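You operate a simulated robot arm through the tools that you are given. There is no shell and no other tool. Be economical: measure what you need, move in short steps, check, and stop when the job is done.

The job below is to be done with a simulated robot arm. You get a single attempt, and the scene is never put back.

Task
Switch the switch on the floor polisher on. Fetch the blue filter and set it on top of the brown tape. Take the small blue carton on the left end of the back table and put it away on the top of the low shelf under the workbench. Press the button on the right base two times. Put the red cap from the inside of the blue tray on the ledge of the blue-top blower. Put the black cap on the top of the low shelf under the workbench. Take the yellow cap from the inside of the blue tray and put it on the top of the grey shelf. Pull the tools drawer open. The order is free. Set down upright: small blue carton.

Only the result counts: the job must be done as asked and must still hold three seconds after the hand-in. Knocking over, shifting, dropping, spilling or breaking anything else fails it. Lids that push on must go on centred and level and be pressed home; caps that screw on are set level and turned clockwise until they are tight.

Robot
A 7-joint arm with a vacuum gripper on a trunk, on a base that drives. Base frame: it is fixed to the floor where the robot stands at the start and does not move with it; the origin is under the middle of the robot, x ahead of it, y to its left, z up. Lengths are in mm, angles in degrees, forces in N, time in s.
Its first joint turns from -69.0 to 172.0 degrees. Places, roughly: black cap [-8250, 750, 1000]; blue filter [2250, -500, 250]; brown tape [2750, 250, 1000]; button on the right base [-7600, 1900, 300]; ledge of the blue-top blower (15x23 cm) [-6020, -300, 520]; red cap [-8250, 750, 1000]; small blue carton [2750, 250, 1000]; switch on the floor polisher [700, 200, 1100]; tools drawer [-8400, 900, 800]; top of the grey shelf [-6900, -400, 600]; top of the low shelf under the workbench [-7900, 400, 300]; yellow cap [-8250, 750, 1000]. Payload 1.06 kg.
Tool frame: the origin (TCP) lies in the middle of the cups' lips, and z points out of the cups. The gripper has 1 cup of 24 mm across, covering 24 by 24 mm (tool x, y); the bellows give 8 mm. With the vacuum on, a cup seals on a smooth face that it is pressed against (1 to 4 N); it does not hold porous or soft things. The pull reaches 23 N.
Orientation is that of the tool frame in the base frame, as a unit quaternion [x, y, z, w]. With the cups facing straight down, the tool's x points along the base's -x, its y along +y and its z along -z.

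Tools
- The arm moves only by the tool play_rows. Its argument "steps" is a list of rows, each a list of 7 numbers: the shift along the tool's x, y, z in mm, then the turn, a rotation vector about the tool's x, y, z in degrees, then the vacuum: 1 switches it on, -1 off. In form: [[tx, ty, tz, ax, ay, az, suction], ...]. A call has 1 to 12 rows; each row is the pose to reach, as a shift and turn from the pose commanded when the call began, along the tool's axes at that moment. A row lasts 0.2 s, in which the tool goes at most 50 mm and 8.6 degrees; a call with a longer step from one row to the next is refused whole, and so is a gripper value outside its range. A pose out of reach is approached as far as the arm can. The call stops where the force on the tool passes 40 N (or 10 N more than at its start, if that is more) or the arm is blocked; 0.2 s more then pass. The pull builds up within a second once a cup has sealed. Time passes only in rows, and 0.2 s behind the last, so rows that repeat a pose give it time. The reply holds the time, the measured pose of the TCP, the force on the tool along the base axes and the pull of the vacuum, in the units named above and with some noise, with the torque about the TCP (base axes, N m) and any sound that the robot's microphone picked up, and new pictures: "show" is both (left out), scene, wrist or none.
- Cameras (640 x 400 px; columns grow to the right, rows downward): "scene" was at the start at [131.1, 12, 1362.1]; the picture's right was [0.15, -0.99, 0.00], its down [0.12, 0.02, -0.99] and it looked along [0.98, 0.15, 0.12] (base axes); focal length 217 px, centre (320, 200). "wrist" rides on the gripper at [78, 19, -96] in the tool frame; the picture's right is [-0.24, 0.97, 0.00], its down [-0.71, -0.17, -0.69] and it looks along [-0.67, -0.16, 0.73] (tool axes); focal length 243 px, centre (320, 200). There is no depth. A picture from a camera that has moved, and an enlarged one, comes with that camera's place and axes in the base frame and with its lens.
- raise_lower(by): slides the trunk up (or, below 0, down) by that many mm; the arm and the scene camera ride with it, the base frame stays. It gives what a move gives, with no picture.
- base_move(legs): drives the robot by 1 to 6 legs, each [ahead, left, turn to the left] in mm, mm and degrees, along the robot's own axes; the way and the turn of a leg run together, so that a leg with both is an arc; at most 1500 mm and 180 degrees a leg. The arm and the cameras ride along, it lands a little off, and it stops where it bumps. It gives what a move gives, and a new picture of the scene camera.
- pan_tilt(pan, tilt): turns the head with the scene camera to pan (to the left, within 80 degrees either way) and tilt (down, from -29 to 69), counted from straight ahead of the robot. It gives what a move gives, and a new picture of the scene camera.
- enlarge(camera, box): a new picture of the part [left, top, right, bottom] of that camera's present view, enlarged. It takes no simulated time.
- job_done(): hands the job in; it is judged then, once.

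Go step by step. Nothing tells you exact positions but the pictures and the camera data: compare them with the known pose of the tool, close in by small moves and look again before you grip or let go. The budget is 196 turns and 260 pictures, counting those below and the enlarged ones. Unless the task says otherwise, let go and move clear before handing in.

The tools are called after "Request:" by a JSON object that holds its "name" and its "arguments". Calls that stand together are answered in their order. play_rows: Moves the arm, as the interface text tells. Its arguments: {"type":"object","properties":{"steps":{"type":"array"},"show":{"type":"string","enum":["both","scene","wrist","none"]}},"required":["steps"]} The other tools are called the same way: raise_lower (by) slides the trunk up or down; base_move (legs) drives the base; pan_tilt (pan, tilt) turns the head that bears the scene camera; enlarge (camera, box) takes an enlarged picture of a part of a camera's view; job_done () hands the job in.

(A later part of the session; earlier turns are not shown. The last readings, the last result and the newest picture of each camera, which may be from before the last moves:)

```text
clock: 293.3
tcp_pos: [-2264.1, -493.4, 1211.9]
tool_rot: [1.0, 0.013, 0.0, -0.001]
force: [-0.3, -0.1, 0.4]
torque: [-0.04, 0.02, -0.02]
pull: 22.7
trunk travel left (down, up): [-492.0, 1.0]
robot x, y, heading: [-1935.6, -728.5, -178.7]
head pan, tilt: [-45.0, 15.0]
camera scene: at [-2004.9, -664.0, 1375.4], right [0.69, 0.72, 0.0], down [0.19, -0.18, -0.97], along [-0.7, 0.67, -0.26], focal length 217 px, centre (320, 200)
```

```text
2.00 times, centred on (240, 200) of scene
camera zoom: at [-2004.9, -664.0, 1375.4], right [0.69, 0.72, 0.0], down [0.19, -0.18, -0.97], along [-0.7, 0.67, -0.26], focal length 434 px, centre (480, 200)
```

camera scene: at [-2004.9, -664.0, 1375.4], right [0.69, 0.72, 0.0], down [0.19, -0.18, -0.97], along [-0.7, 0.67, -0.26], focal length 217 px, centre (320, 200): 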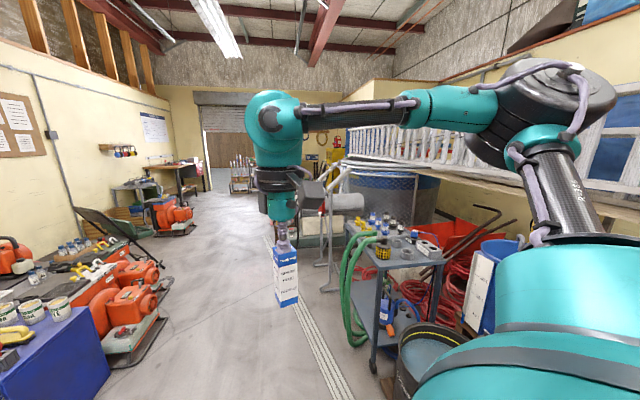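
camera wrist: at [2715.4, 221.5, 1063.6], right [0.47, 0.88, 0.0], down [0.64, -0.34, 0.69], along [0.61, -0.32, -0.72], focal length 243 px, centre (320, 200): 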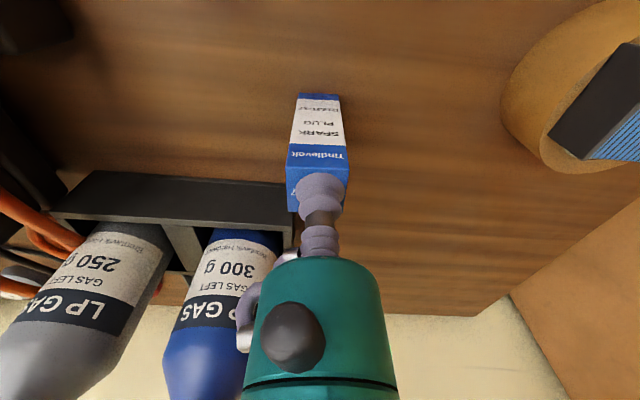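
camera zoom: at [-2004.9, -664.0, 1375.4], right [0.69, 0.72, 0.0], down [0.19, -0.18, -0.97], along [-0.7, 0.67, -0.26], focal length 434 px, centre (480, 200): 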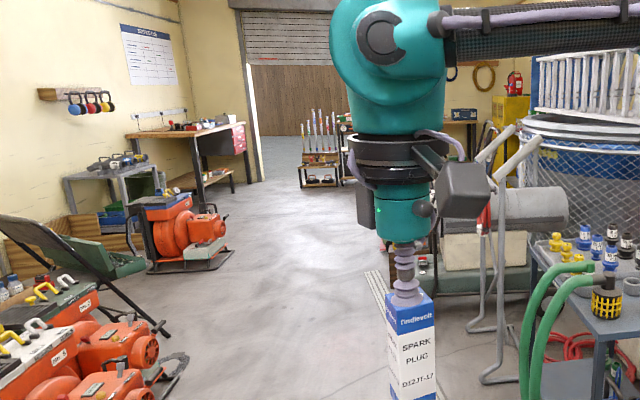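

The corridor runs at heading ~156° toward the workbench in the far left; the blower and the grey shelf stand on the left side. I turn and drive on.

Request:
{"name": "base_move", "arguments": {"legs": [[0, 0, -25.3], [1439, 121, 0], [1320, -14, 0]]}}

Request:
{"name": "pan_tilt", "arguments": {"pan": 15, "tilt": 15}}

```text
clock: 308.0
tcp_pos: [-4609.8, 753.6, 1211.8]
tool_rot: [0.971, -0.237, 0.0, -0.001]
force: [0.0, -0.5, 0.0]
torque: [-0.02, -0.01, 0.01]
pull: 22.5
trunk travel left (down, up): [-492.0, 1.0]
robot x, y, heading: [-4438.0, 390.5, 152.2]
head pan, tilt: [-45.0, 15.0]
camera scene: at [-4465.4, 477.6, 1375.4], right [0.95, 0.3, 0.0], down [0.08, -0.25, -0.97], along [-0.29, 0.92, -0.26], focal length 217 px, centre (320, 200)
```

scene: 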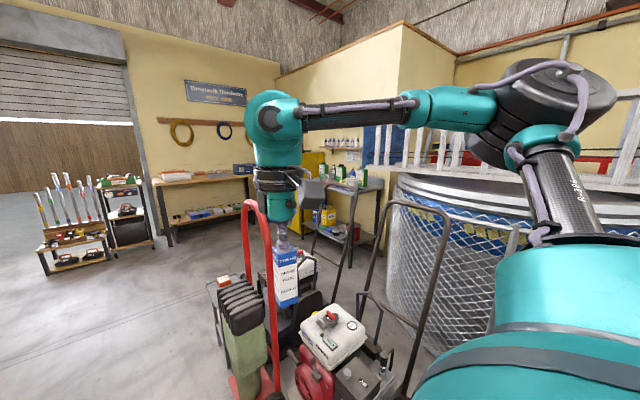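

```text
clock: 309.3
tcp_pos: [-4609.6, 753.1, 1210.7]
tool_rot: [0.971, -0.237, 0.0, -0.001]
force: [0.2, 0.7, -1.3]
torque: [0.0, 0.0, -0.04]
pull: 22.7
trunk travel left (down, up): [-492.0, 1.0]
robot x, y, heading: [-4432.8, 393.0, 152.5]
head pan, tilt: [15.0, 15.0]
camera scene: at [-4528.3, 408.7, 1375.4], right [0.22, 0.98, 0.0], down [0.25, -0.06, -0.97], along [-0.94, 0.21, -0.26], focal length 217 px, centre (320, 200)
```

scene: 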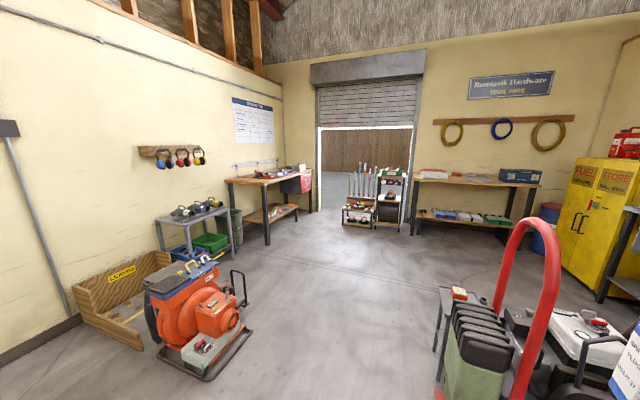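

I see the blue-top blower, the grey shelf, the workbench with its low shelf and drawer, and the display rack to the right. I drive on and turn toward the workbench.

Request:
{"name": "base_move", "arguments": {"legs": [[1134, 132, 0], [1166, 359, 0], [0, 0, 60]]}}

Request:
{"name": "pan_tilt", "arguments": {"pan": 0, "tilt": 25}}

```text
clock: 323.7
tcp_pos: [-7133.4, 1054.0, 1211.0]
tool_rot: [0.957, 0.289, 0.0, -0.001]
force: [-0.4, -0.3, -0.5]
torque: [0.0, 0.0, 0.04]
pull: 22.8
trunk travel left (down, up): [-492.0, 1.0]
robot x, y, heading: [-6731.7, 1030.3, -146.4]
head pan, tilt: [15.0, 15.0]
camera scene: at [-6794.6, 959.7, 1375.4], right [-0.75, 0.66, 0.0], down [0.17, 0.19, -0.97], along [-0.64, -0.72, -0.26], focal length 217 px, centre (320, 200)
```

scene: 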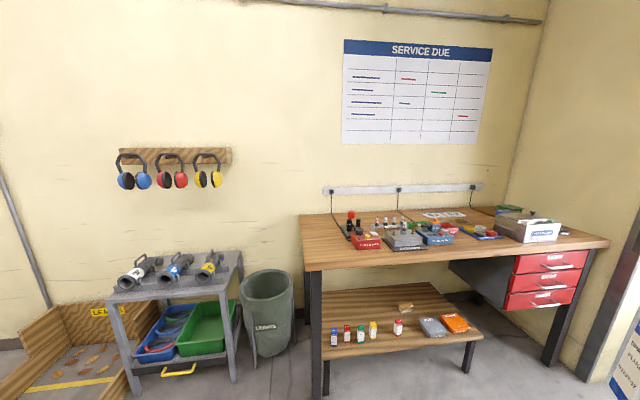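

```text
clock: 324.5
tcp_pos: [-7133.6, 1054.8, 1210.5]
tool_rot: [0.957, 0.288, 0.0, -0.001]
force: [0.6, -0.3, -0.7]
torque: [0.0, -0.01, -0.01]
pull: 22.9
trunk travel left (down, up): [-492.0, 1.0]
robot x, y, heading: [-6730.7, 1033.7, -146.6]
head pan, tilt: [0.0, 25.0]
camera scene: at [-6809.4, 978.7, 1359.2], right [-0.55, 0.83, 0.0], down [0.35, 0.23, -0.91], along [-0.76, -0.5, -0.42], focal length 217 px, centre (320, 200)
```

scene: 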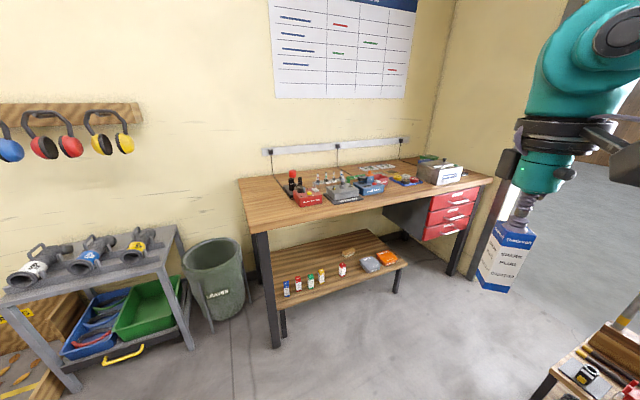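

Request:
{"name": "enlarge", "arguments": {"camera": "scene", "box": [255, 220, 415, 350]}}

Request:
{"name": "enlarge", "arguments": {"camera": "scene", "box": [270, 145, 490, 250]}}

```text
3.08 times, centred on (335, 285) of scene
camera zoom: at [-6809.4, 978.7, 1359.2], right [-0.55, 0.83, 0.0], down [0.35, 0.23, -0.91], along [-0.76, -0.5, -0.42], focal length 668 px, centre (274, -62)
```

zoom: 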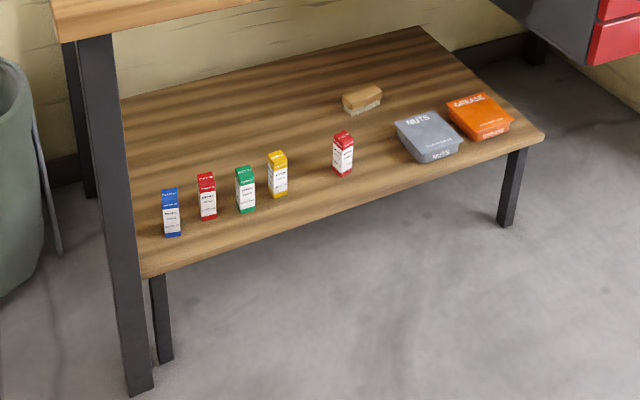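

```text
2.91 times, centred on (380, 198) of scene
camera zoom: at [-6809.4, 978.7, 1359.2], right [-0.55, 0.83, 0.0], down [0.35, 0.23, -0.91], along [-0.76, -0.5, -0.42], focal length 632 px, centre (146, 207)
```

zoom: 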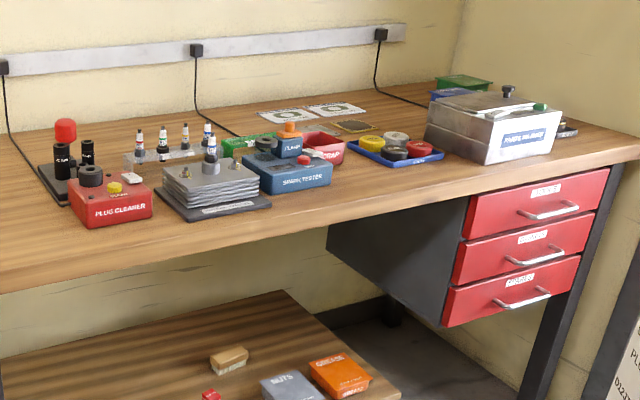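

The low shelf carries five little cartons, with a free gap between the yellow one and the second red one — I will set the carton there. I drive to stand back from the bench, facing it at heading -124°.

Request:
{"name": "base_move", "arguments": {"legs": [[363, -428, 0], [0, 0, 22.5]]}}

Request:
{"name": "play_rows", "arguments": {"steps": [[-20, 30, 20, 0, 0, 0, 1], [-40, 60, 40, 0, 0, 0, 1], [-60, 90, 60, 0, 0, 0, 1], [-80, 120, 80, 0, 0, 0, 1], [-100, 150, 100, 0, 0, 0, 1], [-125, 180, 120, 0, 0, 0, 1], [-150, 210, 140, 0, 0, 0, 1], [-175, 240, 160, 0, 0, 0, 1], [-175, 240, 160, 0, 0, 0, 1]], "show": "none"}}

Request:
{"name": "raise_lower", "arguments": {"by": -240}}

```text
clock: 329.9
tcp_pos: [-7663.3, 1062.3, 1211.1]
tool_rot: [0.888, 0.46, -0.001, 0.0]
force: [0.0, -0.4, -1.3]
torque: [-0.01, 0.01, -0.03]
pull: 22.8
trunk travel left (down, up): [-492.0, 1.0]
robot x, y, heading: [-7275.1, 1186.7, -125.1]
head pan, tilt: [0.0, 25.0]
camera scene: at [-7333.6, 1109.1, 1359.2], right [-0.82, 0.58, 0.0], down [0.24, 0.34, -0.91], along [-0.52, -0.74, -0.42], focal length 217 px, centre (320, 200)
```

scene: 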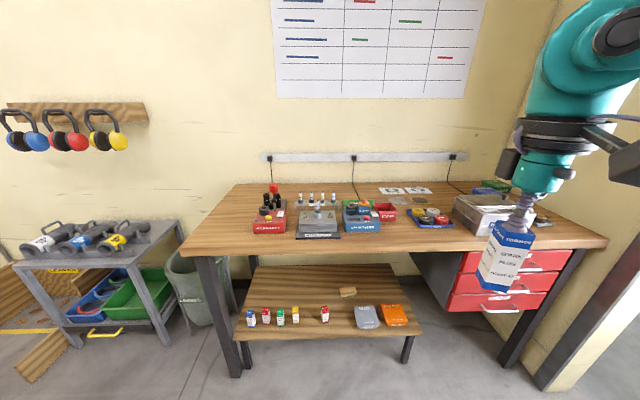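

```text
clock: 331.9
tcp_pos: [-7602.8, 892.8, 1069.7]
tool_rot: [0.888, 0.461, -0.001, 0.001]
force: [0.0, 0.3, -0.6]
torque: [-0.04, -0.01, -0.06]
pull: 22.9
out of reach, approached as far as the arm can: row 6, 7, 8, 9
trunk travel left (down, up): [-492.0, 1.0]
robot x, y, heading: [-7280.4, 1184.1, -125.4]
head pan, tilt: [0.0, 25.0]
```

```text
clock: 334.4
tcp_pos: [-7606.5, 899.6, 824.5]
tool_rot: [0.888, 0.46, -0.001, -0.001]
force: [0.4, -1.1, -0.5]
torque: [-0.02, 0.0, -0.01]
pull: 23.2
trunk travel left (down, up): [-252.0, 241.0]
robot x, y, heading: [-7278.7, 1187.5, -125.1]
head pan, tilt: [0.0, 25.0]
```

Request:
{"name": "play_rows", "arguments": {"steps": [[-30, 25, 20, 0, 0, 0, 1], [-60, 50, 40, 0, 0, 0, 1], [-75, 80, 60, 0, 0, 0, 1], [-75, 100, 80, 0, 0, 0, 1], [-75, 100, 80, 0, 0, 0, 1]], "show": "none"}}

Request:
{"name": "raise_lower", "arguments": {"by": -200}}

Request:
{"name": "pan_tilt", "arguments": {"pan": 0, "tilt": 30}}

```text
clock: 335.6
tcp_pos: [-7605.3, 842.0, 794.0]
tool_rot: [0.888, 0.46, -0.001, -0.001]
force: [0.6, 0.4, -0.2]
torque: [0.0, -0.02, -0.02]
pull: 22.8
out of reach, approached as far as the arm can: row 2, 3, 4, 5
trunk travel left (down, up): [-252.0, 241.0]
robot x, y, heading: [-7277.2, 1185.2, -125.4]
head pan, tilt: [0.0, 25.0]
```

```text
clock: 337.8
tcp_pos: [-7603.4, 838.4, 590.0]
tool_rot: [0.888, 0.46, 0.0, -0.001]
force: [0.7, 0.3, 0.3]
torque: [0.03, 0.02, 0.01]
pull: 23.1
trunk travel left (down, up): [-52.0, 441.0]
robot x, y, heading: [-7277.3, 1188.8, -125.2]
head pan, tilt: [0.0, 25.0]
```

```text
clock: 338.4
tcp_pos: [-7604.1, 839.0, 590.1]
tool_rot: [0.888, 0.461, -0.001, -0.002]
force: [0.5, -0.4, -0.2]
torque: [0.03, -0.01, 0.04]
pull: 22.7
trunk travel left (down, up): [-52.0, 441.0]
robot x, y, heading: [-7277.3, 1188.2, -125.3]
head pan, tilt: [0.0, 30.0]
camera scene: at [-7435.9, 964.9, 879.9], right [-0.82, 0.58, 0.0], down [0.29, 0.41, -0.87], along [-0.5, -0.71, -0.5], focal length 217 px, centre (320, 200)
```

scene: 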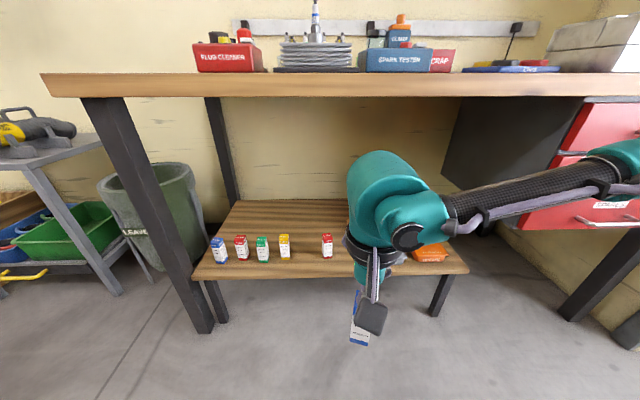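

Shelf top is at z ≈ 308 and the gap centre at about (-7726, 469). I lower the tool to z ≈ 480 and drive in.

Request:
{"name": "play_rows", "arguments": {"steps": [[0, 10, 40, 0, 0, 0, 1], [0, 20, 80, 0, 0, 0, 1], [0, 30, 110, 0, 0, 0, 1], [0, 30, 110, 0, 0, 0, 1]], "show": "none"}}

Request:
{"name": "base_move", "arguments": {"legs": [[250, 70, 0]]}}

Request:
{"name": "enlarge", "arguments": {"camera": "wrist", "box": [0, 0, 640, 400]}}

```text
clock: 339.4
tcp_pos: [-7598.2, 825.9, 484.4]
tool_rot: [0.888, 0.459, 0.0, 0.001]
force: [0.1, 0.2, 0.3]
torque: [0.02, -0.01, -0.01]
pull: 22.9
out of reach, approached as far as the arm can: row 2, 3, 4
trunk travel left (down, up): [-52.0, 441.0]
robot x, y, heading: [-7276.9, 1188.7, -125.4]
head pan, tilt: [0.0, 30.0]
```

```text
clock: 341.3
tcp_pos: [-7681.4, 584.1, 486.2]
tool_rot: [0.888, 0.46, -0.002, 0.0]
force: [-0.2, 0.1, 0.0]
torque: [-0.01, -0.01, -0.04]
pull: 23.5
trunk travel left (down, up): [-52.0, 441.0]
robot x, y, heading: [-7362.7, 941.9, -125.5]
head pan, tilt: [0.0, 30.0]
camera scene: at [-7519.7, 723.8, 879.9], right [-0.82, 0.58, 0.0], down [0.29, 0.41, -0.87], along [-0.5, -0.71, -0.5], focal length 217 px, centre (320, 200)
```

scene: 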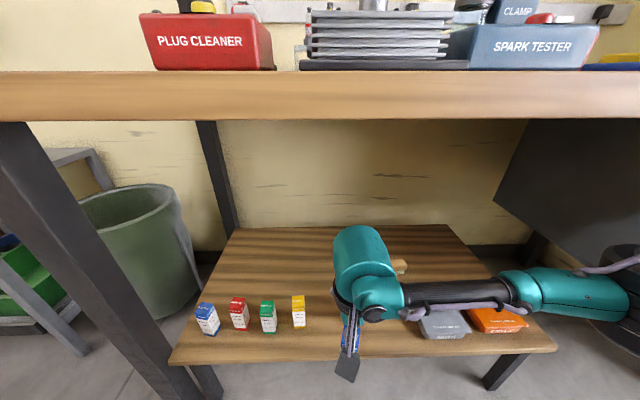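

```text
1.00 times, centred on (320, 200) of wrist (not enlarged: the box is as wide or as high as the picture)
camera zoom: at [-7620.5, 636.5, 579.5], right [0.66, -0.75, 0.0], down [-0.55, -0.48, 0.69], along [-0.52, -0.45, -0.73], focal length 243 px, centre (320, 200)
```

zoom: 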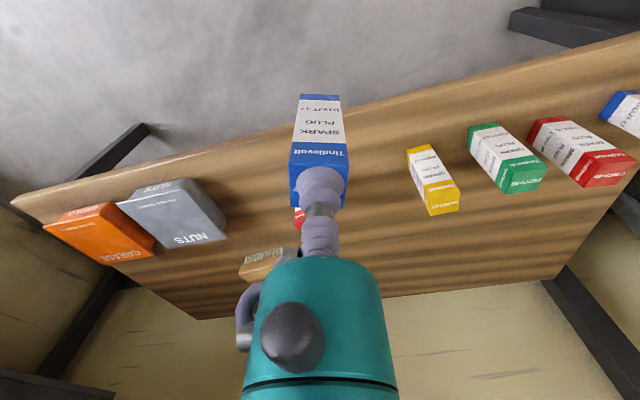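

Request:
{"name": "base_move", "arguments": {"legs": [[95, 30, 0]]}}

Request:
{"name": "enlarge", "arguments": {"camera": "wrist", "box": [0, 0, 640, 400]}}

```text
clock: 342.4
tcp_pos: [-7711.8, 492.3, 486.1]
tool_rot: [0.888, 0.46, -0.001, 0.001]
force: [0.2, -0.1, -1.3]
torque: [0.01, -0.01, -0.01]
pull: 22.8
trunk travel left (down, up): [-52.0, 441.0]
robot x, y, heading: [-7391.9, 850.5, -125.6]
head pan, tilt: [0.0, 30.0]
camera scene: at [-7549.5, 631.2, 879.9], right [-0.82, 0.58, 0.0], down [0.29, 0.41, -0.87], along [-0.5, -0.71, -0.5], focal length 217 px, centre (320, 200)
```

scene: 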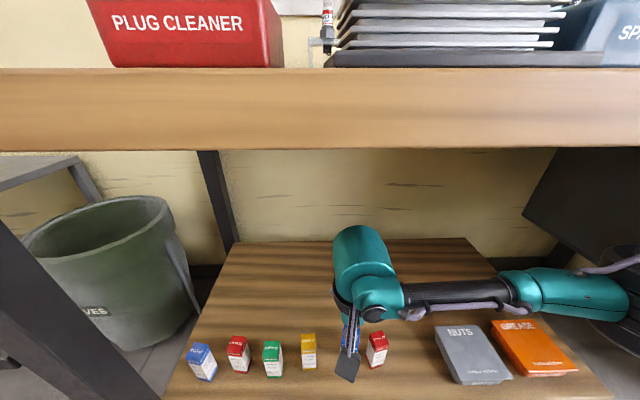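

```text
1.00 times, centred on (320, 200) of wrist (not enlarged: the box is as wide or as high as the picture)
camera zoom: at [-7650.3, 544.0, 579.5], right [0.66, -0.75, 0.0], down [-0.55, -0.48, 0.69], along [-0.52, -0.45, -0.73], focal length 243 px, centre (320, 200)
```

zoom: 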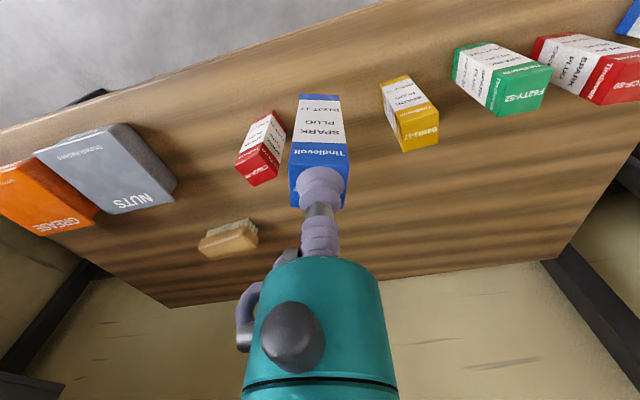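

The carton is over the front of the gap. I move 25 mm further in and lower it toward the shelf.

Request:
{"name": "play_rows", "arguments": {"steps": [[-12, 2, 15, 0, 0, 0, 1], [-25, 4, 35, 0, 0, 0, 1], [-25, 4, 60, 0, 0, 0, 1], [-25, 4, 80, 0, 0, 0, 1], [-25, 4, 80, 0, 0, 0, 1]], "show": "wrist"}}

```text
clock: 343.6
tcp_pos: [-7737.0, 484.4, 418.0]
tool_rot: [0.888, 0.46, -0.001, 0.0]
force: [-0.2, -0.8, 0.3]
torque: [0.02, -0.03, 0.0]
pull: 23.3
out of reach, approached as far as the arm can: row 1, 2, 3, 4, 5
trunk travel left (down, up): [-52.0, 441.0]
robot x, y, heading: [-7389.1, 854.1, -125.1]
head pan, tilt: [0.0, 30.0]
camera wrist: at [-7676.9, 536.7, 511.7], right [0.66, -0.75, 0.0], down [-0.55, -0.48, 0.69], along [-0.52, -0.45, -0.73], focal length 243 px, centre (320, 200)
```

wrist: 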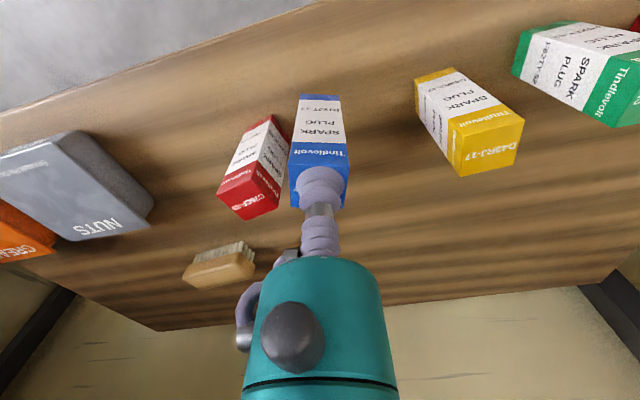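

The arm drifted a bit toward the red carton, so I shift the base 22 mm left, then lower with the trunk.

Request:
{"name": "base_move", "arguments": {"legs": [[4, 22, 0]]}}

Request:
{"name": "raise_lower", "arguments": {"by": -20}}

Request:
{"name": "enlarge", "arguments": {"camera": "wrist", "box": [160, 40, 560, 290]}}

```text
clock: 344.5
tcp_pos: [-7723.1, 470.0, 419.4]
tool_rot: [0.888, 0.459, -0.001, -0.001]
force: [-0.2, -0.1, -0.4]
torque: [-0.01, 0.02, -0.03]
pull: 23.2
trunk travel left (down, up): [-52.0, 441.0]
robot x, y, heading: [-7378.4, 836.0, -125.4]
head pan, tilt: [0.0, 30.0]
camera scene: at [-7534.7, 615.5, 879.9], right [-0.82, 0.58, 0.0], down [0.29, 0.41, -0.87], along [-0.5, -0.71, -0.5], focal length 217 px, centre (320, 200)
```

scene: 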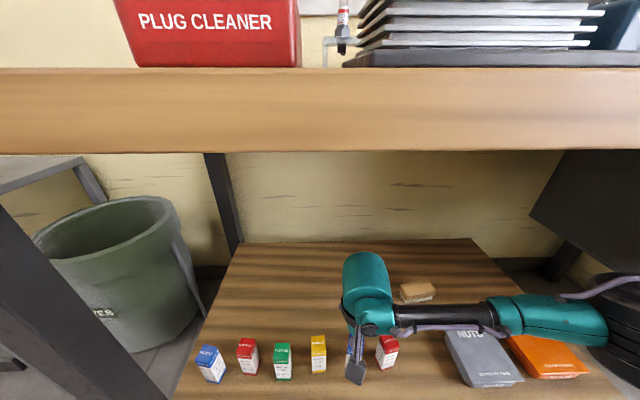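

```text
clock: 345.2
tcp_pos: [-7723.6, 469.8, 397.8]
tool_rot: [0.888, 0.46, -0.001, 0.001]
force: [0.0, -0.5, 0.0]
torque: [-0.01, 0.0, -0.03]
pull: 23.0
trunk travel left (down, up): [-32.0, 461.0]
robot x, y, heading: [-7377.7, 839.5, -125.5]
head pan, tilt: [0.0, 30.0]
```

```text
1.60 times, centred on (360, 165) of wrist
camera zoom: at [-7661.9, 521.2, 491.9], right [0.66, -0.75, 0.0], down [-0.55, -0.48, 0.69], along [-0.52, -0.45, -0.73], focal length 388 px, centre (256, 256)
```

zoom: 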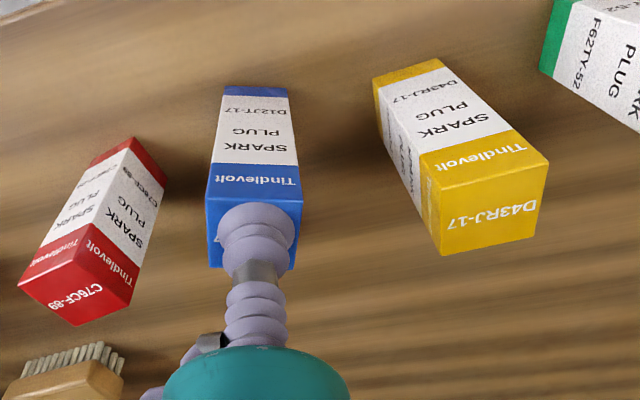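

Nicely centred. I lower in small steps until it stands on the shelf.

Request:
{"name": "play_rows", "arguments": {"steps": [[0, 0, 3, 0, 0, 0, 1], [0, 0, 6, 0, 0, 0, 1], [0, 0, 8, 0, 0, 0, 1], [0, 0, 10, 0, 0, 0, 1], [0, 0, 10, 0, 0, 0, 1]], "show": "none"}}

```text
clock: 346.4
tcp_pos: [-7722.4, 468.5, 388.5]
tool_rot: [0.888, 0.46, -0.001, 0.001]
force: [-1.1, -3.7, 18.5]
torque: [-0.02, 0.0, -0.02]
pull: 22.8
trunk travel left (down, up): [-32.0, 461.0]
robot x, y, heading: [-7375.2, 835.7, -125.4]
head pan, tilt: [0.0, 30.0]
```

Request:
{"name": "play_rows", "arguments": {"steps": [[0, 0, -2, 0, 0, 0, -1], [0, 0, -2, 0, 0, 0, -1], [0, 0, -2, 0, 0, 0, -1], [0, 0, -2, 0, 0, 0, -1], [0, 0, -8, 0, 0, 0, -1], [0, 0, -25, 0, 0, 0, -1], [0, 0, -60, 0, 0, 0, -1], [0, 0, -100, 0, 0, 0, -1]], "show": "wrist"}}

```text
clock: 348.2
tcp_pos: [-7724.5, 468.9, 487.2]
tool_rot: [0.888, 0.459, 0.0, 0.0]
force: [-0.5, 0.0, 0.0]
torque: [-0.01, 0.01, -0.01]
pull: 0.0
trunk travel left (down, up): [-32.0, 461.0]
robot x, y, heading: [-7373.9, 837.2, -125.5]
head pan, tilt: [0.0, 30.0]
camera wrist: at [-7662.7, 520.5, 580.6], right [0.66, -0.75, 0.0], down [-0.55, -0.48, 0.68], along [-0.52, -0.45, -0.73], focal length 243 px, centre (320, 200)
```

wrist: 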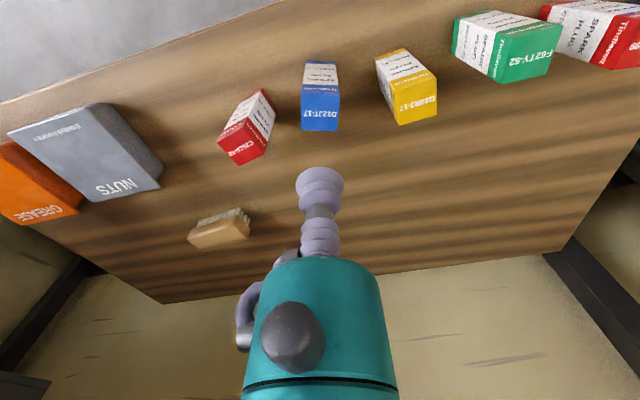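

The carton stands upright in the gap. Next the caps: I back out, raise the trunk and the tool, and go toward the blue tray on the bench.

Request:
{"name": "base_move", "arguments": {"legs": [[-260, 0, 0]]}}

Request:
{"name": "raise_lower", "arguments": {"by": 400}}

Request:
{"name": "play_rows", "arguments": {"steps": [[5, -30, -35, 0, 0, 0, -1], [10, -60, -70, 0, 0, 0, -1], [10, -90, -105, 0, 0, 0, -1], [10, -120, -140, 0, 0, 0, -1], [10, -150, -175, 0, 0, 0, -1], [10, -180, -200, 0, 0, 0, -1], [10, -200, -200, 0, 0, 0, -1]], "show": "none"}}

Request:
{"name": "raise_lower", "arguments": {"by": 60}}

```text
clock: 350.1
tcp_pos: [-7571.8, 683.6, 485.6]
tool_rot: [0.888, 0.46, -0.001, 0.001]
force: [0.0, 0.8, -1.2]
torque: [0.02, 0.05, 0.01]
pull: 0.0
trunk travel left (down, up): [-32.0, 461.0]
robot x, y, heading: [-7223.1, 1053.7, -125.4]
head pan, tilt: [0.0, 30.0]
camera scene: at [-7385.2, 825.5, 862.0], right [-0.82, 0.58, 0.0], down [0.29, 0.41, -0.87], along [-0.5, -0.71, -0.5], focal length 217 px, centre (320, 200)
```

scene: 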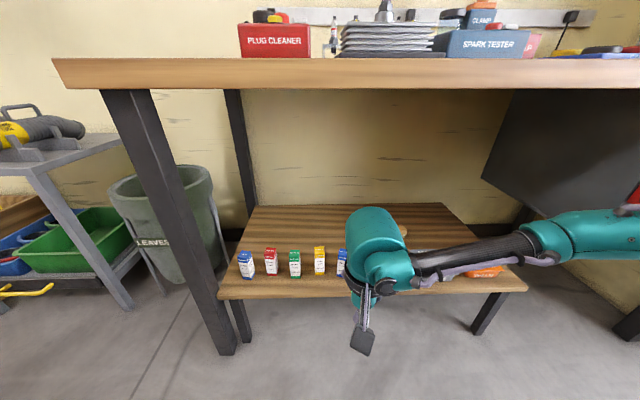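

```text
clock: 353.9
tcp_pos: [-7571.1, 685.4, 1054.3]
tool_rot: [0.872, 0.452, -0.168, 0.087]
force: [0.2, 0.4, 0.9]
torque: [0.03, 0.0, 0.02]
pull: 0.1
trunk travel left (down, up): [-432.0, 61.0]
robot x, y, heading: [-7224.5, 1052.2, -125.3]
head pan, tilt: [0.0, 30.0]
```

```text
clock: 355.5
tcp_pos: [-7685.5, 871.0, 1237.3]
tool_rot: [0.872, 0.452, -0.167, 0.087]
force: [0.5, 0.0, -0.6]
torque: [-0.02, 0.03, 0.02]
pull: 0.1
trunk travel left (down, up): [-432.0, 61.0]
robot x, y, heading: [-7226.0, 1053.1, -125.5]
head pan, tilt: [0.0, 30.0]
```

```text
clock: 356.5
tcp_pos: [-7686.4, 866.6, 1295.6]
tool_rot: [0.872, 0.452, -0.167, 0.086]
force: [-0.2, 0.5, 0.1]
torque: [0.02, 0.0, -0.02]
pull: 0.2
trunk travel left (down, up): [-492.0, 1.0]
robot x, y, heading: [-7225.1, 1050.3, -125.0]
head pan, tilt: [0.0, 30.0]
```

I straighten the tool and drive so the tray comes under the arm.

Request:
{"name": "play_rows", "arguments": {"steps": [[0, 0, 0, 0, 7.5, 0, -1], [0, 0, 0, 0, 15, 0, -1], [0, 0, 0, 0, 21.7, 0, -1], [0, 0, 0, 0, 21.7, 0, -1]], "show": "none"}}

Request:
{"name": "base_move", "arguments": {"legs": [[0, -317, 0], [325, 0, 0]]}}

Request:
{"name": "play_rows", "arguments": {"steps": [[-40, 0, 30, 0, 0, 0, -1], [-80, -10, 60, 0, 0, 0, -1], [-90, -20, 100, 0, 0, 0, -1], [-90, -20, 140, 0, 0, 0, -1], [-90, -20, 180, 0, 0, 0, -1], [-90, -20, 180, 0, 0, 0, -1]], "show": "wrist"}}

```text
clock: 357.5
tcp_pos: [-7685.4, 868.6, 1297.0]
tool_rot: [0.888, 0.461, 0.001, 0.0]
force: [0.8, 0.0, 0.1]
torque: [-0.01, 0.01, -0.02]
pull: 0.0
trunk travel left (down, up): [-492.0, 1.0]
robot x, y, heading: [-7221.1, 1048.3, -125.4]
head pan, tilt: [0.0, 30.0]
```

```text
clock: 362.7
tcp_pos: [-8135.4, 779.7, 1297.0]
tool_rot: [0.885, 0.466, 0.0, 0.0]
force: [0.0, 0.0, 0.2]
torque: [0.01, 0.0, 0.03]
pull: 0.0
trunk travel left (down, up): [-492.0, 1.0]
robot x, y, heading: [-7676.1, 966.8, -124.6]
head pan, tilt: [0.0, 30.0]
camera scene: at [-7729.8, 892.5, 1351.2], right [-0.82, 0.57, 0.0], down [0.28, 0.41, -0.87], along [-0.49, -0.71, -0.5], focal length 217 px, centre (320, 200)
```

scene: 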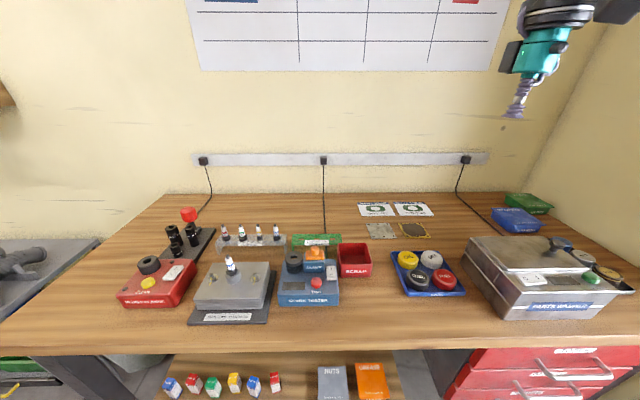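

```text
refused: row 2 steps farther than a row can; nothing moved
```

Now I can locate the caps: black about (-8148, 722), red (-8204, 761), yellow (-8186, 668). I go over the black one first.

Request:
{"name": "play_rows", "arguments": {"steps": [[-20, 8, 35, 0, 0, 0, -1], [-40, 16, 70, 0, 0, 0, -1], [-55, 22, 110, 0, 0, 0, -1], [-55, 22, 155, 0, 0, 0, -1], [-55, 22, 200, 0, 0, 0, -1], [-55, 22, 245, 0, 0, 0, -1], [-55, 22, 290, 0, 0, 0, -1], [-55, 22, 290, 0, 0, 0, -1]], "show": "wrist"}}

```text
clock: 364.5
tcp_pos: [-8145.7, 722.3, 1007.6]
tool_rot: [0.885, 0.466, -0.001, 0.0]
force: [0.8, -0.5, -0.9]
torque: [0.02, -0.02, 0.01]
pull: 0.0
trunk travel left (down, up): [-492.0, 1.0]
robot x, y, heading: [-7672.6, 965.9, -124.3]
head pan, tilt: [0.0, 30.0]
camera wrist: at [-8084.5, 774.9, 1100.7], right [0.67, -0.74, 0.0], down [-0.54, -0.49, 0.69], along [-0.51, -0.46, -0.73], focal length 243 px, centre (320, 200)
```

wrist: 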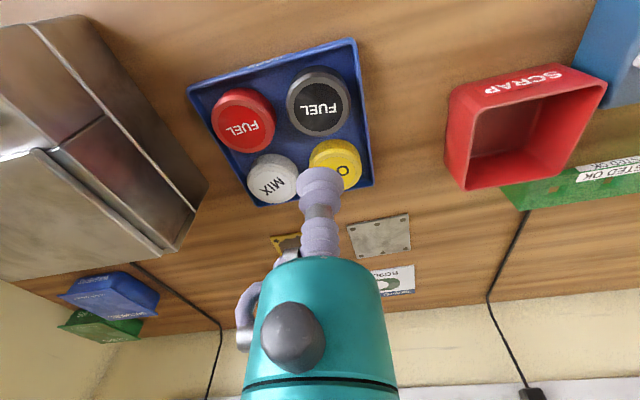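

Black cap top centre: (-8142, 724, 908). I descend and pick it up.

Request:
{"name": "play_rows", "arguments": {"steps": [[3.6, 1.8, 40, 0, 0, 0, 1], [3.6, 1.8, 80, 0, 0, 0, 1], [3.6, 1.8, 93, 0, 0, 0, 1], [3.6, 1.8, 97, 0, 0, 0, 1], [3.6, 1.8, 100, 0, 0, 0, 1], [3.6, 1.8, 103, 0, 0, 0, 1], [3.6, 1.8, 103, 0, 0, 0, 1]], "show": "none"}}

```text
clock: 366.1
tcp_pos: [-8145.8, 723.9, 905.8]
tool_rot: [0.885, 0.466, -0.002, 0.002]
force: [-2.4, 1.1, 15.3]
torque: [-0.02, 0.13, -0.01]
pull: 23.1
trunk travel left (down, up): [-492.0, 1.0]
robot x, y, heading: [-7674.6, 967.5, -124.6]
head pan, tilt: [0.0, 30.0]
```

Sealed. I lift, draw back, move off the bench and bring the cap down for the low shelf (spot between the second red carton and the grey bag).

Request:
{"name": "play_rows", "arguments": {"steps": [[0, 0, -30, 0, 0, 0, 1], [0, 0, -75, 0, 0, 0, 1], [0, 0, -120, 0, 0, 0, 1], [0, 0, -165, 0, 0, 0, 1], [0, 0, -210, 0, 0, 0, 1], [30, 0, -240, 0, 0, 0, 1], [60, 30, -240, 0, 0, 0, 1], [60, 30, -240, 0, 0, 0, 1]], "show": "none"}}

Request:
{"name": "base_move", "arguments": {"legs": [[-260, 0, 0], [0, 175, 0]]}}

Request:
{"name": "play_rows", "arguments": {"steps": [[-10, 30, 25, 0, 0, 0, 1], [-20, 60, 50, 0, 0, 0, 1], [-30, 90, 75, 0, 0, 0, 1], [-30, 120, 100, 0, 0, 0, 1], [-30, 150, 120, 0, 0, 0, 1], [-30, 150, 120, 0, 0, 0, 1]], "show": "none"}}

Request:
{"name": "raise_lower", "arguments": {"by": -240}}

```text
clock: 367.9
tcp_pos: [-8084.8, 754.3, 1143.4]
tool_rot: [0.885, 0.466, 0.0, -0.001]
force: [-0.7, -0.3, -1.0]
torque: [0.0, 0.01, -0.01]
pull: 22.7
trunk travel left (down, up): [-492.0, 1.0]
robot x, y, heading: [-7677.0, 972.4, -124.6]
head pan, tilt: [0.0, 30.0]
```

```text
clock: 371.5
tcp_pos: [-7796.0, 873.9, 1143.1]
tool_rot: [0.885, 0.466, 0.0, 0.0]
force: [0.2, 0.8, -1.1]
torque: [0.03, 0.04, 0.03]
pull: 23.2
trunk travel left (down, up): [-492.0, 1.0]
robot x, y, heading: [-7383.3, 1087.3, -124.6]
head pan, tilt: [0.0, 30.0]
camera scene: at [-7440.2, 1013.0, 1351.2], right [-0.82, 0.57, 0.0], down [0.28, 0.41, -0.87], along [-0.49, -0.71, -0.5], focal length 217 px, centre (320, 200)
```

scene: 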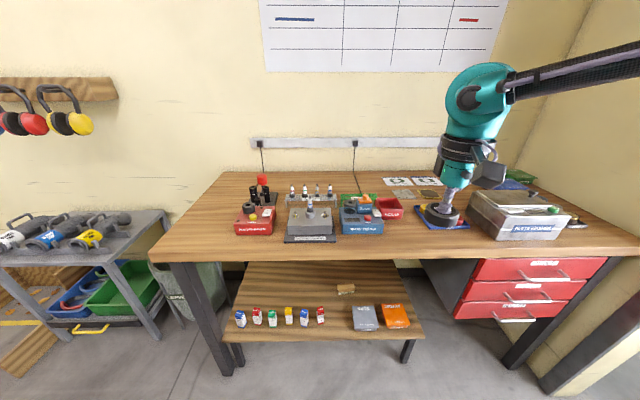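

```text
clock: 372.9
tcp_pos: [-7701.9, 799.7, 1032.0]
tool_rot: [0.885, 0.465, -0.001, 0.001]
force: [-0.7, 0.4, -1.3]
torque: [0.04, 0.0, -0.02]
pull: 22.8
out of reach, approached as far as the arm can: row 4, 5, 6
trunk travel left (down, up): [-492.0, 1.0]
robot x, y, heading: [-7386.5, 1087.3, -124.6]
head pan, tilt: [0.0, 30.0]
```

```text
clock: 375.4
tcp_pos: [-7702.2, 798.0, 791.7]
tool_rot: [0.885, 0.466, 0.0, 0.0]
force: [0.4, 0.0, -0.6]
torque: [0.03, 0.0, -0.01]
pull: 22.9
trunk travel left (down, up): [-252.0, 241.0]
robot x, y, heading: [-7387.2, 1090.3, -124.5]
head pan, tilt: [0.0, 30.0]
```

Request:
{"name": "play_rows", "arguments": {"steps": [[-30, 15, 25, 0, 0, 0, 1], [-55, 30, 50, 0, 0, 0, 1], [-65, 40, 70, 0, 0, 0, 1], [-65, 40, 70, 0, 0, 0, 1]], "show": "none"}}

Request:
{"name": "raise_lower", "arguments": {"by": -220}}

Request:
{"name": "play_rows", "arguments": {"steps": [[0, 0, 40, 0, 0, 0, 1], [0, 0, 75, 0, 0, 0, 1], [0, 0, 75, 0, 0, 0, 1]], "show": "none"}}

```text
clock: 376.4
tcp_pos: [-7718.0, 736.2, 734.5]
tool_rot: [0.885, 0.465, 0.0, 0.001]
force: [-0.1, -0.3, -0.7]
torque: [0.04, 0.0, -0.01]
pull: 23.2
out of reach, approached as far as the arm can: row 2, 3, 4
trunk travel left (down, up): [-252.0, 241.0]
robot x, y, heading: [-7386.2, 1089.2, -124.3]
head pan, tilt: [0.0, 30.0]
```

```text
clock: 378.7
tcp_pos: [-7717.7, 736.7, 513.9]
tool_rot: [0.885, 0.466, 0.0, 0.0]
force: [-0.5, -0.1, 0.2]
torque: [0.0, -0.01, 0.03]
pull: 23.3
trunk travel left (down, up): [-32.0, 461.0]
robot x, y, heading: [-7386.3, 1091.0, -124.5]
head pan, tilt: [0.0, 30.0]
```

```text
clock: 379.5
tcp_pos: [-7717.3, 735.2, 437.6]
tool_rot: [0.885, 0.466, 0.0, 0.0]
force: [0.0, -0.3, -0.4]
torque: [-0.01, -0.01, 0.0]
pull: 23.1
trunk travel left (down, up): [-32.0, 461.0]
robot x, y, heading: [-7386.2, 1091.9, -124.6]
head pan, tilt: [0.0, 30.0]
```

Request:
{"name": "base_move", "arguments": {"legs": [[225, 0, 0]]}}

Request:
{"name": "enlarge", "arguments": {"camera": "wrist", "box": [0, 0, 640, 400]}}

```text
clock: 381.2
tcp_pos: [-7844.7, 551.7, 438.5]
tool_rot: [0.885, 0.466, -0.001, 0.0]
force: [0.1, -0.4, -0.9]
torque: [0.0, 0.0, 0.02]
pull: 22.7
trunk travel left (down, up): [-32.0, 461.0]
robot x, y, heading: [-7514.5, 905.3, -124.5]
head pan, tilt: [0.0, 30.0]
camera scene: at [-7672.3, 678.2, 862.0], right [-0.82, 0.57, 0.0], down [0.28, 0.41, -0.87], along [-0.49, -0.71, -0.5], focal length 217 px, centre (320, 200)
```

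scene: 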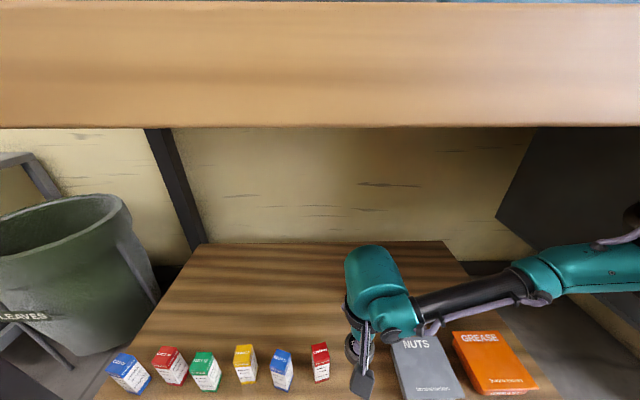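

```text
1.00 times, centred on (320, 200) of wrist (not enlarged: the box is as wide or as high as the picture)
camera zoom: at [-7783.8, 604.5, 532.3], right [0.67, -0.75, 0.0], down [-0.54, -0.49, 0.69], along [-0.51, -0.46, -0.73], focal length 243 px, centre (320, 200)
```

zoom: 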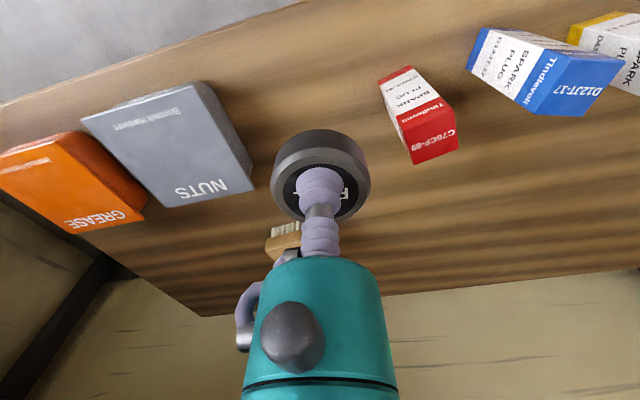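

The spot below is clear. I lower until the cap touches the shelf.

Request:
{"name": "play_rows", "arguments": {"steps": [[0, 0, 40, 0, 0, 0, 1], [0, 0, 75, 0, 0, 0, 1], [0, 0, 88, 0, 0, 0, 1], [0, 0, 93, 0, 0, 0, 1], [0, 0, 97, 0, 0, 0, 1], [0, 0, 101, 0, 0, 0, 1], [0, 0, 101, 0, 0, 0, 1]], "show": "none"}}

```text
clock: 382.8
tcp_pos: [-7848.7, 555.3, 338.0]
tool_rot: [0.885, 0.465, 0.0, 0.001]
force: [-1.0, 0.0, -0.6]
torque: [-0.02, 0.0, 0.02]
pull: 22.6
out of reach, approached as far as the arm can: row 6, 7
trunk travel left (down, up): [-32.0, 461.0]
robot x, y, heading: [-7509.9, 906.2, -124.7]
head pan, tilt: [0.0, 30.0]
```

Request:
{"name": "raise_lower", "arguments": {"by": -10}}

Request:
{"name": "play_rows", "arguments": {"steps": [[0, 0, 2, 0, 0, 0, 1], [0, 0, 4, 0, 0, 0, 1], [0, 0, 6, 0, 0, 0, 1], [0, 0, 6, 0, 0, 0, 1]], "show": "none"}}

```text
clock: 383.4
tcp_pos: [-7847.5, 555.9, 330.0]
tool_rot: [0.885, 0.465, 0.001, 0.001]
force: [0.4, 0.1, 0.1]
torque: [0.0, 0.01, 0.01]
pull: 22.8
trunk travel left (down, up): [-22.0, 471.0]
robot x, y, heading: [-7512.9, 903.6, -124.7]
head pan, tilt: [0.0, 30.0]
```

```text
clock: 384.4
tcp_pos: [-7847.5, 555.8, 323.9]
tool_rot: [0.885, 0.465, 0.001, 0.001]
force: [0.2, 0.6, 0.2]
torque: [-0.01, 0.02, -0.01]
pull: 23.2
trunk travel left (down, up): [-22.0, 471.0]
robot x, y, heading: [-7510.5, 905.3, -124.8]
head pan, tilt: [0.0, 30.0]
```

Request:
{"name": "raise_lower", "arguments": {"by": -4}}

Request:
{"name": "play_rows", "arguments": {"steps": [[0, 0, 2, 0, 0, 0, 1], [0, 0, 4, 0, 0, 0, 1], [0, 0, 6, 0, 0, 0, 1], [0, 0, 8, 0, 0, 0, 1], [0, 0, 8, 0, 0, 0, 1]], "show": "none"}}

```text
clock: 384.9
tcp_pos: [-7848.4, 555.5, 322.9]
tool_rot: [0.885, 0.465, 0.0, 0.001]
force: [2.4, 3.2, 9.4]
torque: [0.08, 0.0, -0.02]
pull: 22.8
trunk travel left (down, up): [-18.0, 475.0]
robot x, y, heading: [-7513.9, 906.6, -124.6]
head pan, tilt: [0.0, 30.0]
```

```text
clock: 386.1
tcp_pos: [-7849.1, 559.3, 314.9]
tool_rot: [0.886, 0.465, -0.001, 0.001]
force: [2.2, -3.2, 16.9]
torque: [-0.16, 0.03, 0.01]
pull: 23.4
trunk travel left (down, up): [-18.0, 475.0]
robot x, y, heading: [-7512.2, 904.9, -124.3]
head pan, tilt: [0.0, 30.0]
```

Contact is made. I ease up, release and lift, then check.

Request:
{"name": "play_rows", "arguments": {"steps": [[0, 0, -5, 0, 0, 0, -1], [0, 0, -5, 0, 0, 0, -1], [0, 0, -5, 0, 0, 0, -1], [0, 0, -5, 0, 0, 0, -1], [0, 0, -12, 0, 0, 0, -1], [0, 0, -40, 0, 0, 0, -1], [0, 0, -85, 0, 0, 0, -1], [0, 0, -120, 0, 0, 0, -1]], "show": "wrist"}}

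```text
clock: 387.9
tcp_pos: [-7847.2, 556.7, 434.5]
tool_rot: [0.886, 0.464, 0.0, 0.001]
force: [0.0, 0.0, -0.4]
torque: [0.0, 0.03, 0.02]
pull: 0.0
trunk travel left (down, up): [-18.0, 475.0]
robot x, y, heading: [-7515.2, 905.2, -124.8]
head pan, tilt: [0.0, 30.0]
camera wrist: at [-7786.9, 608.1, 528.2], right [0.67, -0.75, 0.0], down [-0.54, -0.49, 0.68], along [-0.51, -0.46, -0.73], focal length 243 px, centre (320, 200)
```

wrist: 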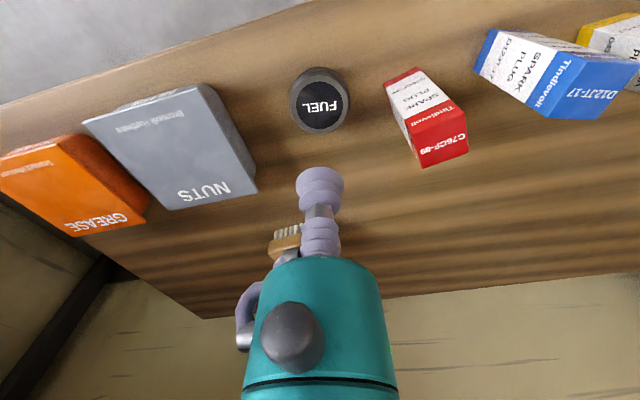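

The black cap is in place. I back out and look at the drawers for the "tools" label.

Request:
{"name": "base_move", "arguments": {"legs": [[-300, 0, 0]]}}

Request:
{"name": "raise_lower", "arguments": {"by": 150}}

Request:
{"name": "pan_tilt", "arguments": {"pan": -35, "tilt": 20}}

Request:
{"name": "enlarge", "arguments": {"camera": "scene", "box": [230, 120, 430, 300]}}

```text
clock: 390.0
tcp_pos: [-7674.5, 802.4, 434.2]
tool_rot: [0.883, 0.469, 0.001, 0.001]
force: [0.1, 0.2, 0.6]
torque: [0.0, -0.01, 0.0]
pull: 0.1
trunk travel left (down, up): [-18.0, 475.0]
robot x, y, heading: [-7343.9, 1155.2, -124.3]
head pan, tilt: [0.0, 30.0]
camera scene: at [-7500.7, 924.1, 851.5], right [-0.83, 0.56, 0.0], down [0.28, 0.41, -0.87], along [-0.49, -0.72, -0.5], focal length 217 px, centre (320, 200)
```

scene: 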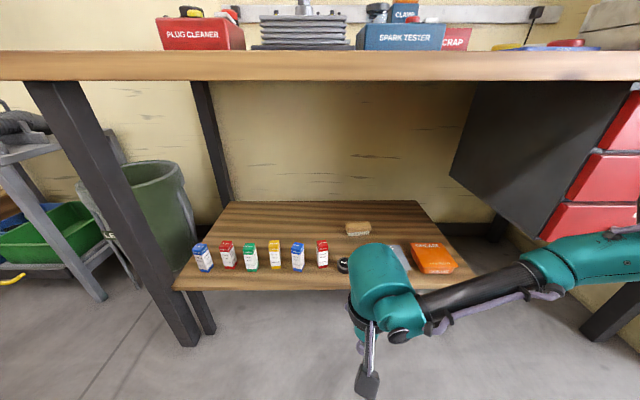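

```text
clock: 391.8
tcp_pos: [-7674.3, 801.5, 583.6]
tool_rot: [0.883, 0.469, 0.0, 0.0]
force: [0.1, 0.7, 1.2]
torque: [-0.04, 0.02, -0.03]
pull: 0.1
trunk travel left (down, up): [-168.0, 325.0]
robot x, y, heading: [-7340.4, 1151.8, -124.0]
head pan, tilt: [0.0, 30.0]
```

```text
clock: 392.8
tcp_pos: [-7673.4, 801.5, 582.9]
tool_rot: [0.883, 0.469, 0.001, 0.0]
force: [0.0, -0.1, 0.9]
torque: [-0.01, 0.0, 0.01]
pull: 0.1
trunk travel left (down, up): [-168.0, 325.0]
robot x, y, heading: [-7341.8, 1156.6, -124.0]
head pan, tilt: [-35.0, 20.0]
camera scene: at [-7509.0, 1006.9, 1026.1], right [-0.36, 0.93, 0.0], down [0.32, 0.12, -0.94], along [-0.88, -0.34, -0.34], focal length 217 px, centre (320, 200)
```

scene: 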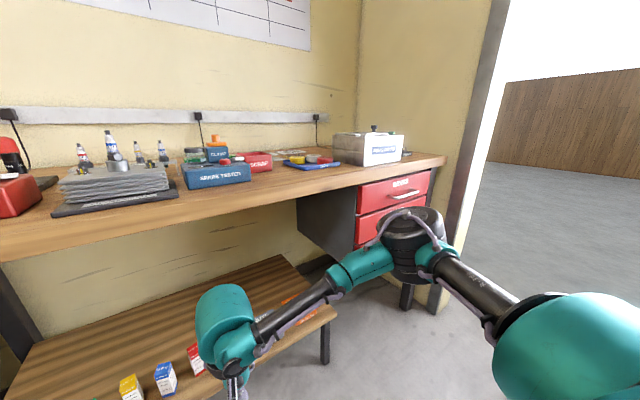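

```text
2.22 times, centred on (330, 210) of scene
camera zoom: at [-7509.0, 1006.9, 1026.1], right [-0.36, 0.93, 0.0], down [0.32, 0.12, -0.94], along [-0.88, -0.34, -0.34], focal length 483 px, centre (298, 178)
```

zoom: 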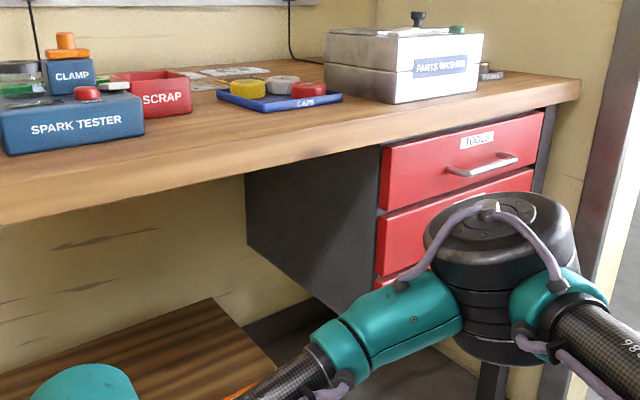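

The top drawer is "TOOLS"; its free left part is at about (-8209, 924, 788). I drive to stand in front of it and swing the tool to horizontal.

Request:
{"name": "base_move", "arguments": {"legs": [[-122, -288, 0]]}}

Request:
{"name": "play_rows", "arguments": {"steps": [[0, -18, -18, 0, -8.2, 0, -1], [0, -37, -37, 0, -16.4, 0, -1], [0, -56, -56, 0, -24.6, 0, -1], [0, -74, -75, 0, -32.8, 0, -1], [0, -93, -94, 0, -41, 0, -1], [0, -112, -112, 0, -49.2, 0, -1], [0, -130, -131, 0, -57.4, 0, -1], [0, -149, -150, 0, -65.6, 0, -1], [0, -168, -169, 0, -73.8, 0, -1], [0, -186, -188, 0, -82, 0, -1], [0, -205, -207, 0, -90, 0, -1], [0, -205, -207, 0, -90, 0, -1]], "show": "wrist"}}

```text
clock: 395.9
tcp_pos: [-7840.1, 1068.0, 584.4]
tool_rot: [0.885, 0.466, 0.001, 0.001]
force: [-0.5, -0.6, -0.1]
torque: [-0.01, 0.0, -0.05]
pull: 0.0
trunk travel left (down, up): [-168.0, 325.0]
robot x, y, heading: [-7504.1, 1417.1, -124.4]
head pan, tilt: [-35.0, 20.0]
camera scene: at [-7674.6, 1271.2, 1026.2], right [-0.35, 0.94, 0.0], down [0.32, 0.12, -0.94], along [-0.88, -0.33, -0.34], focal length 217 px, centre (320, 200)
```

scene: 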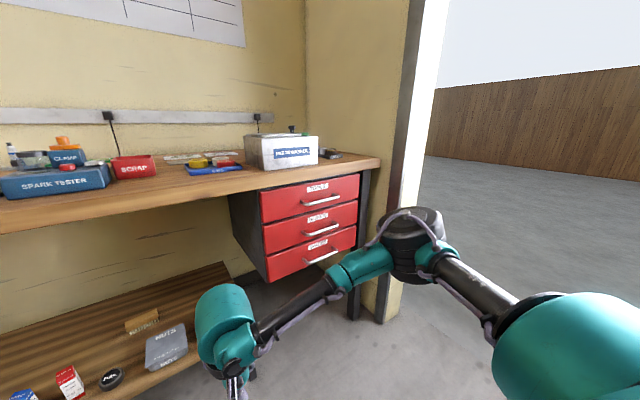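

```text
clock: 398.5
tcp_pos: [-8010.0, 1182.1, 790.0]
tool_rot: [-0.625, -0.331, 0.625, -0.331]
force: [0.0, -0.4, -0.7]
torque: [0.02, 0.01, 0.04]
pull: 0.1
trunk travel left (down, up): [-168.0, 325.0]
robot x, y, heading: [-7509.7, 1419.0, -124.5]
head pan, tilt: [-35.0, 20.0]
camera wrist: at [-7940.3, 1248.6, 709.8], right [0.8, -0.55, 0.24], down [0.25, 0.66, 0.71], along [-0.54, -0.51, 0.67], focal length 243 px, centre (320, 200)
```

wrist: 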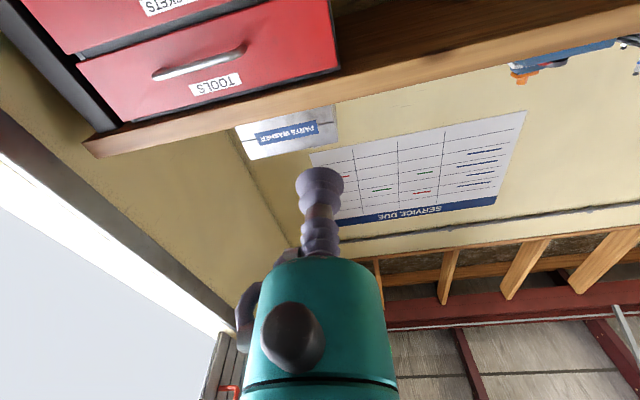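

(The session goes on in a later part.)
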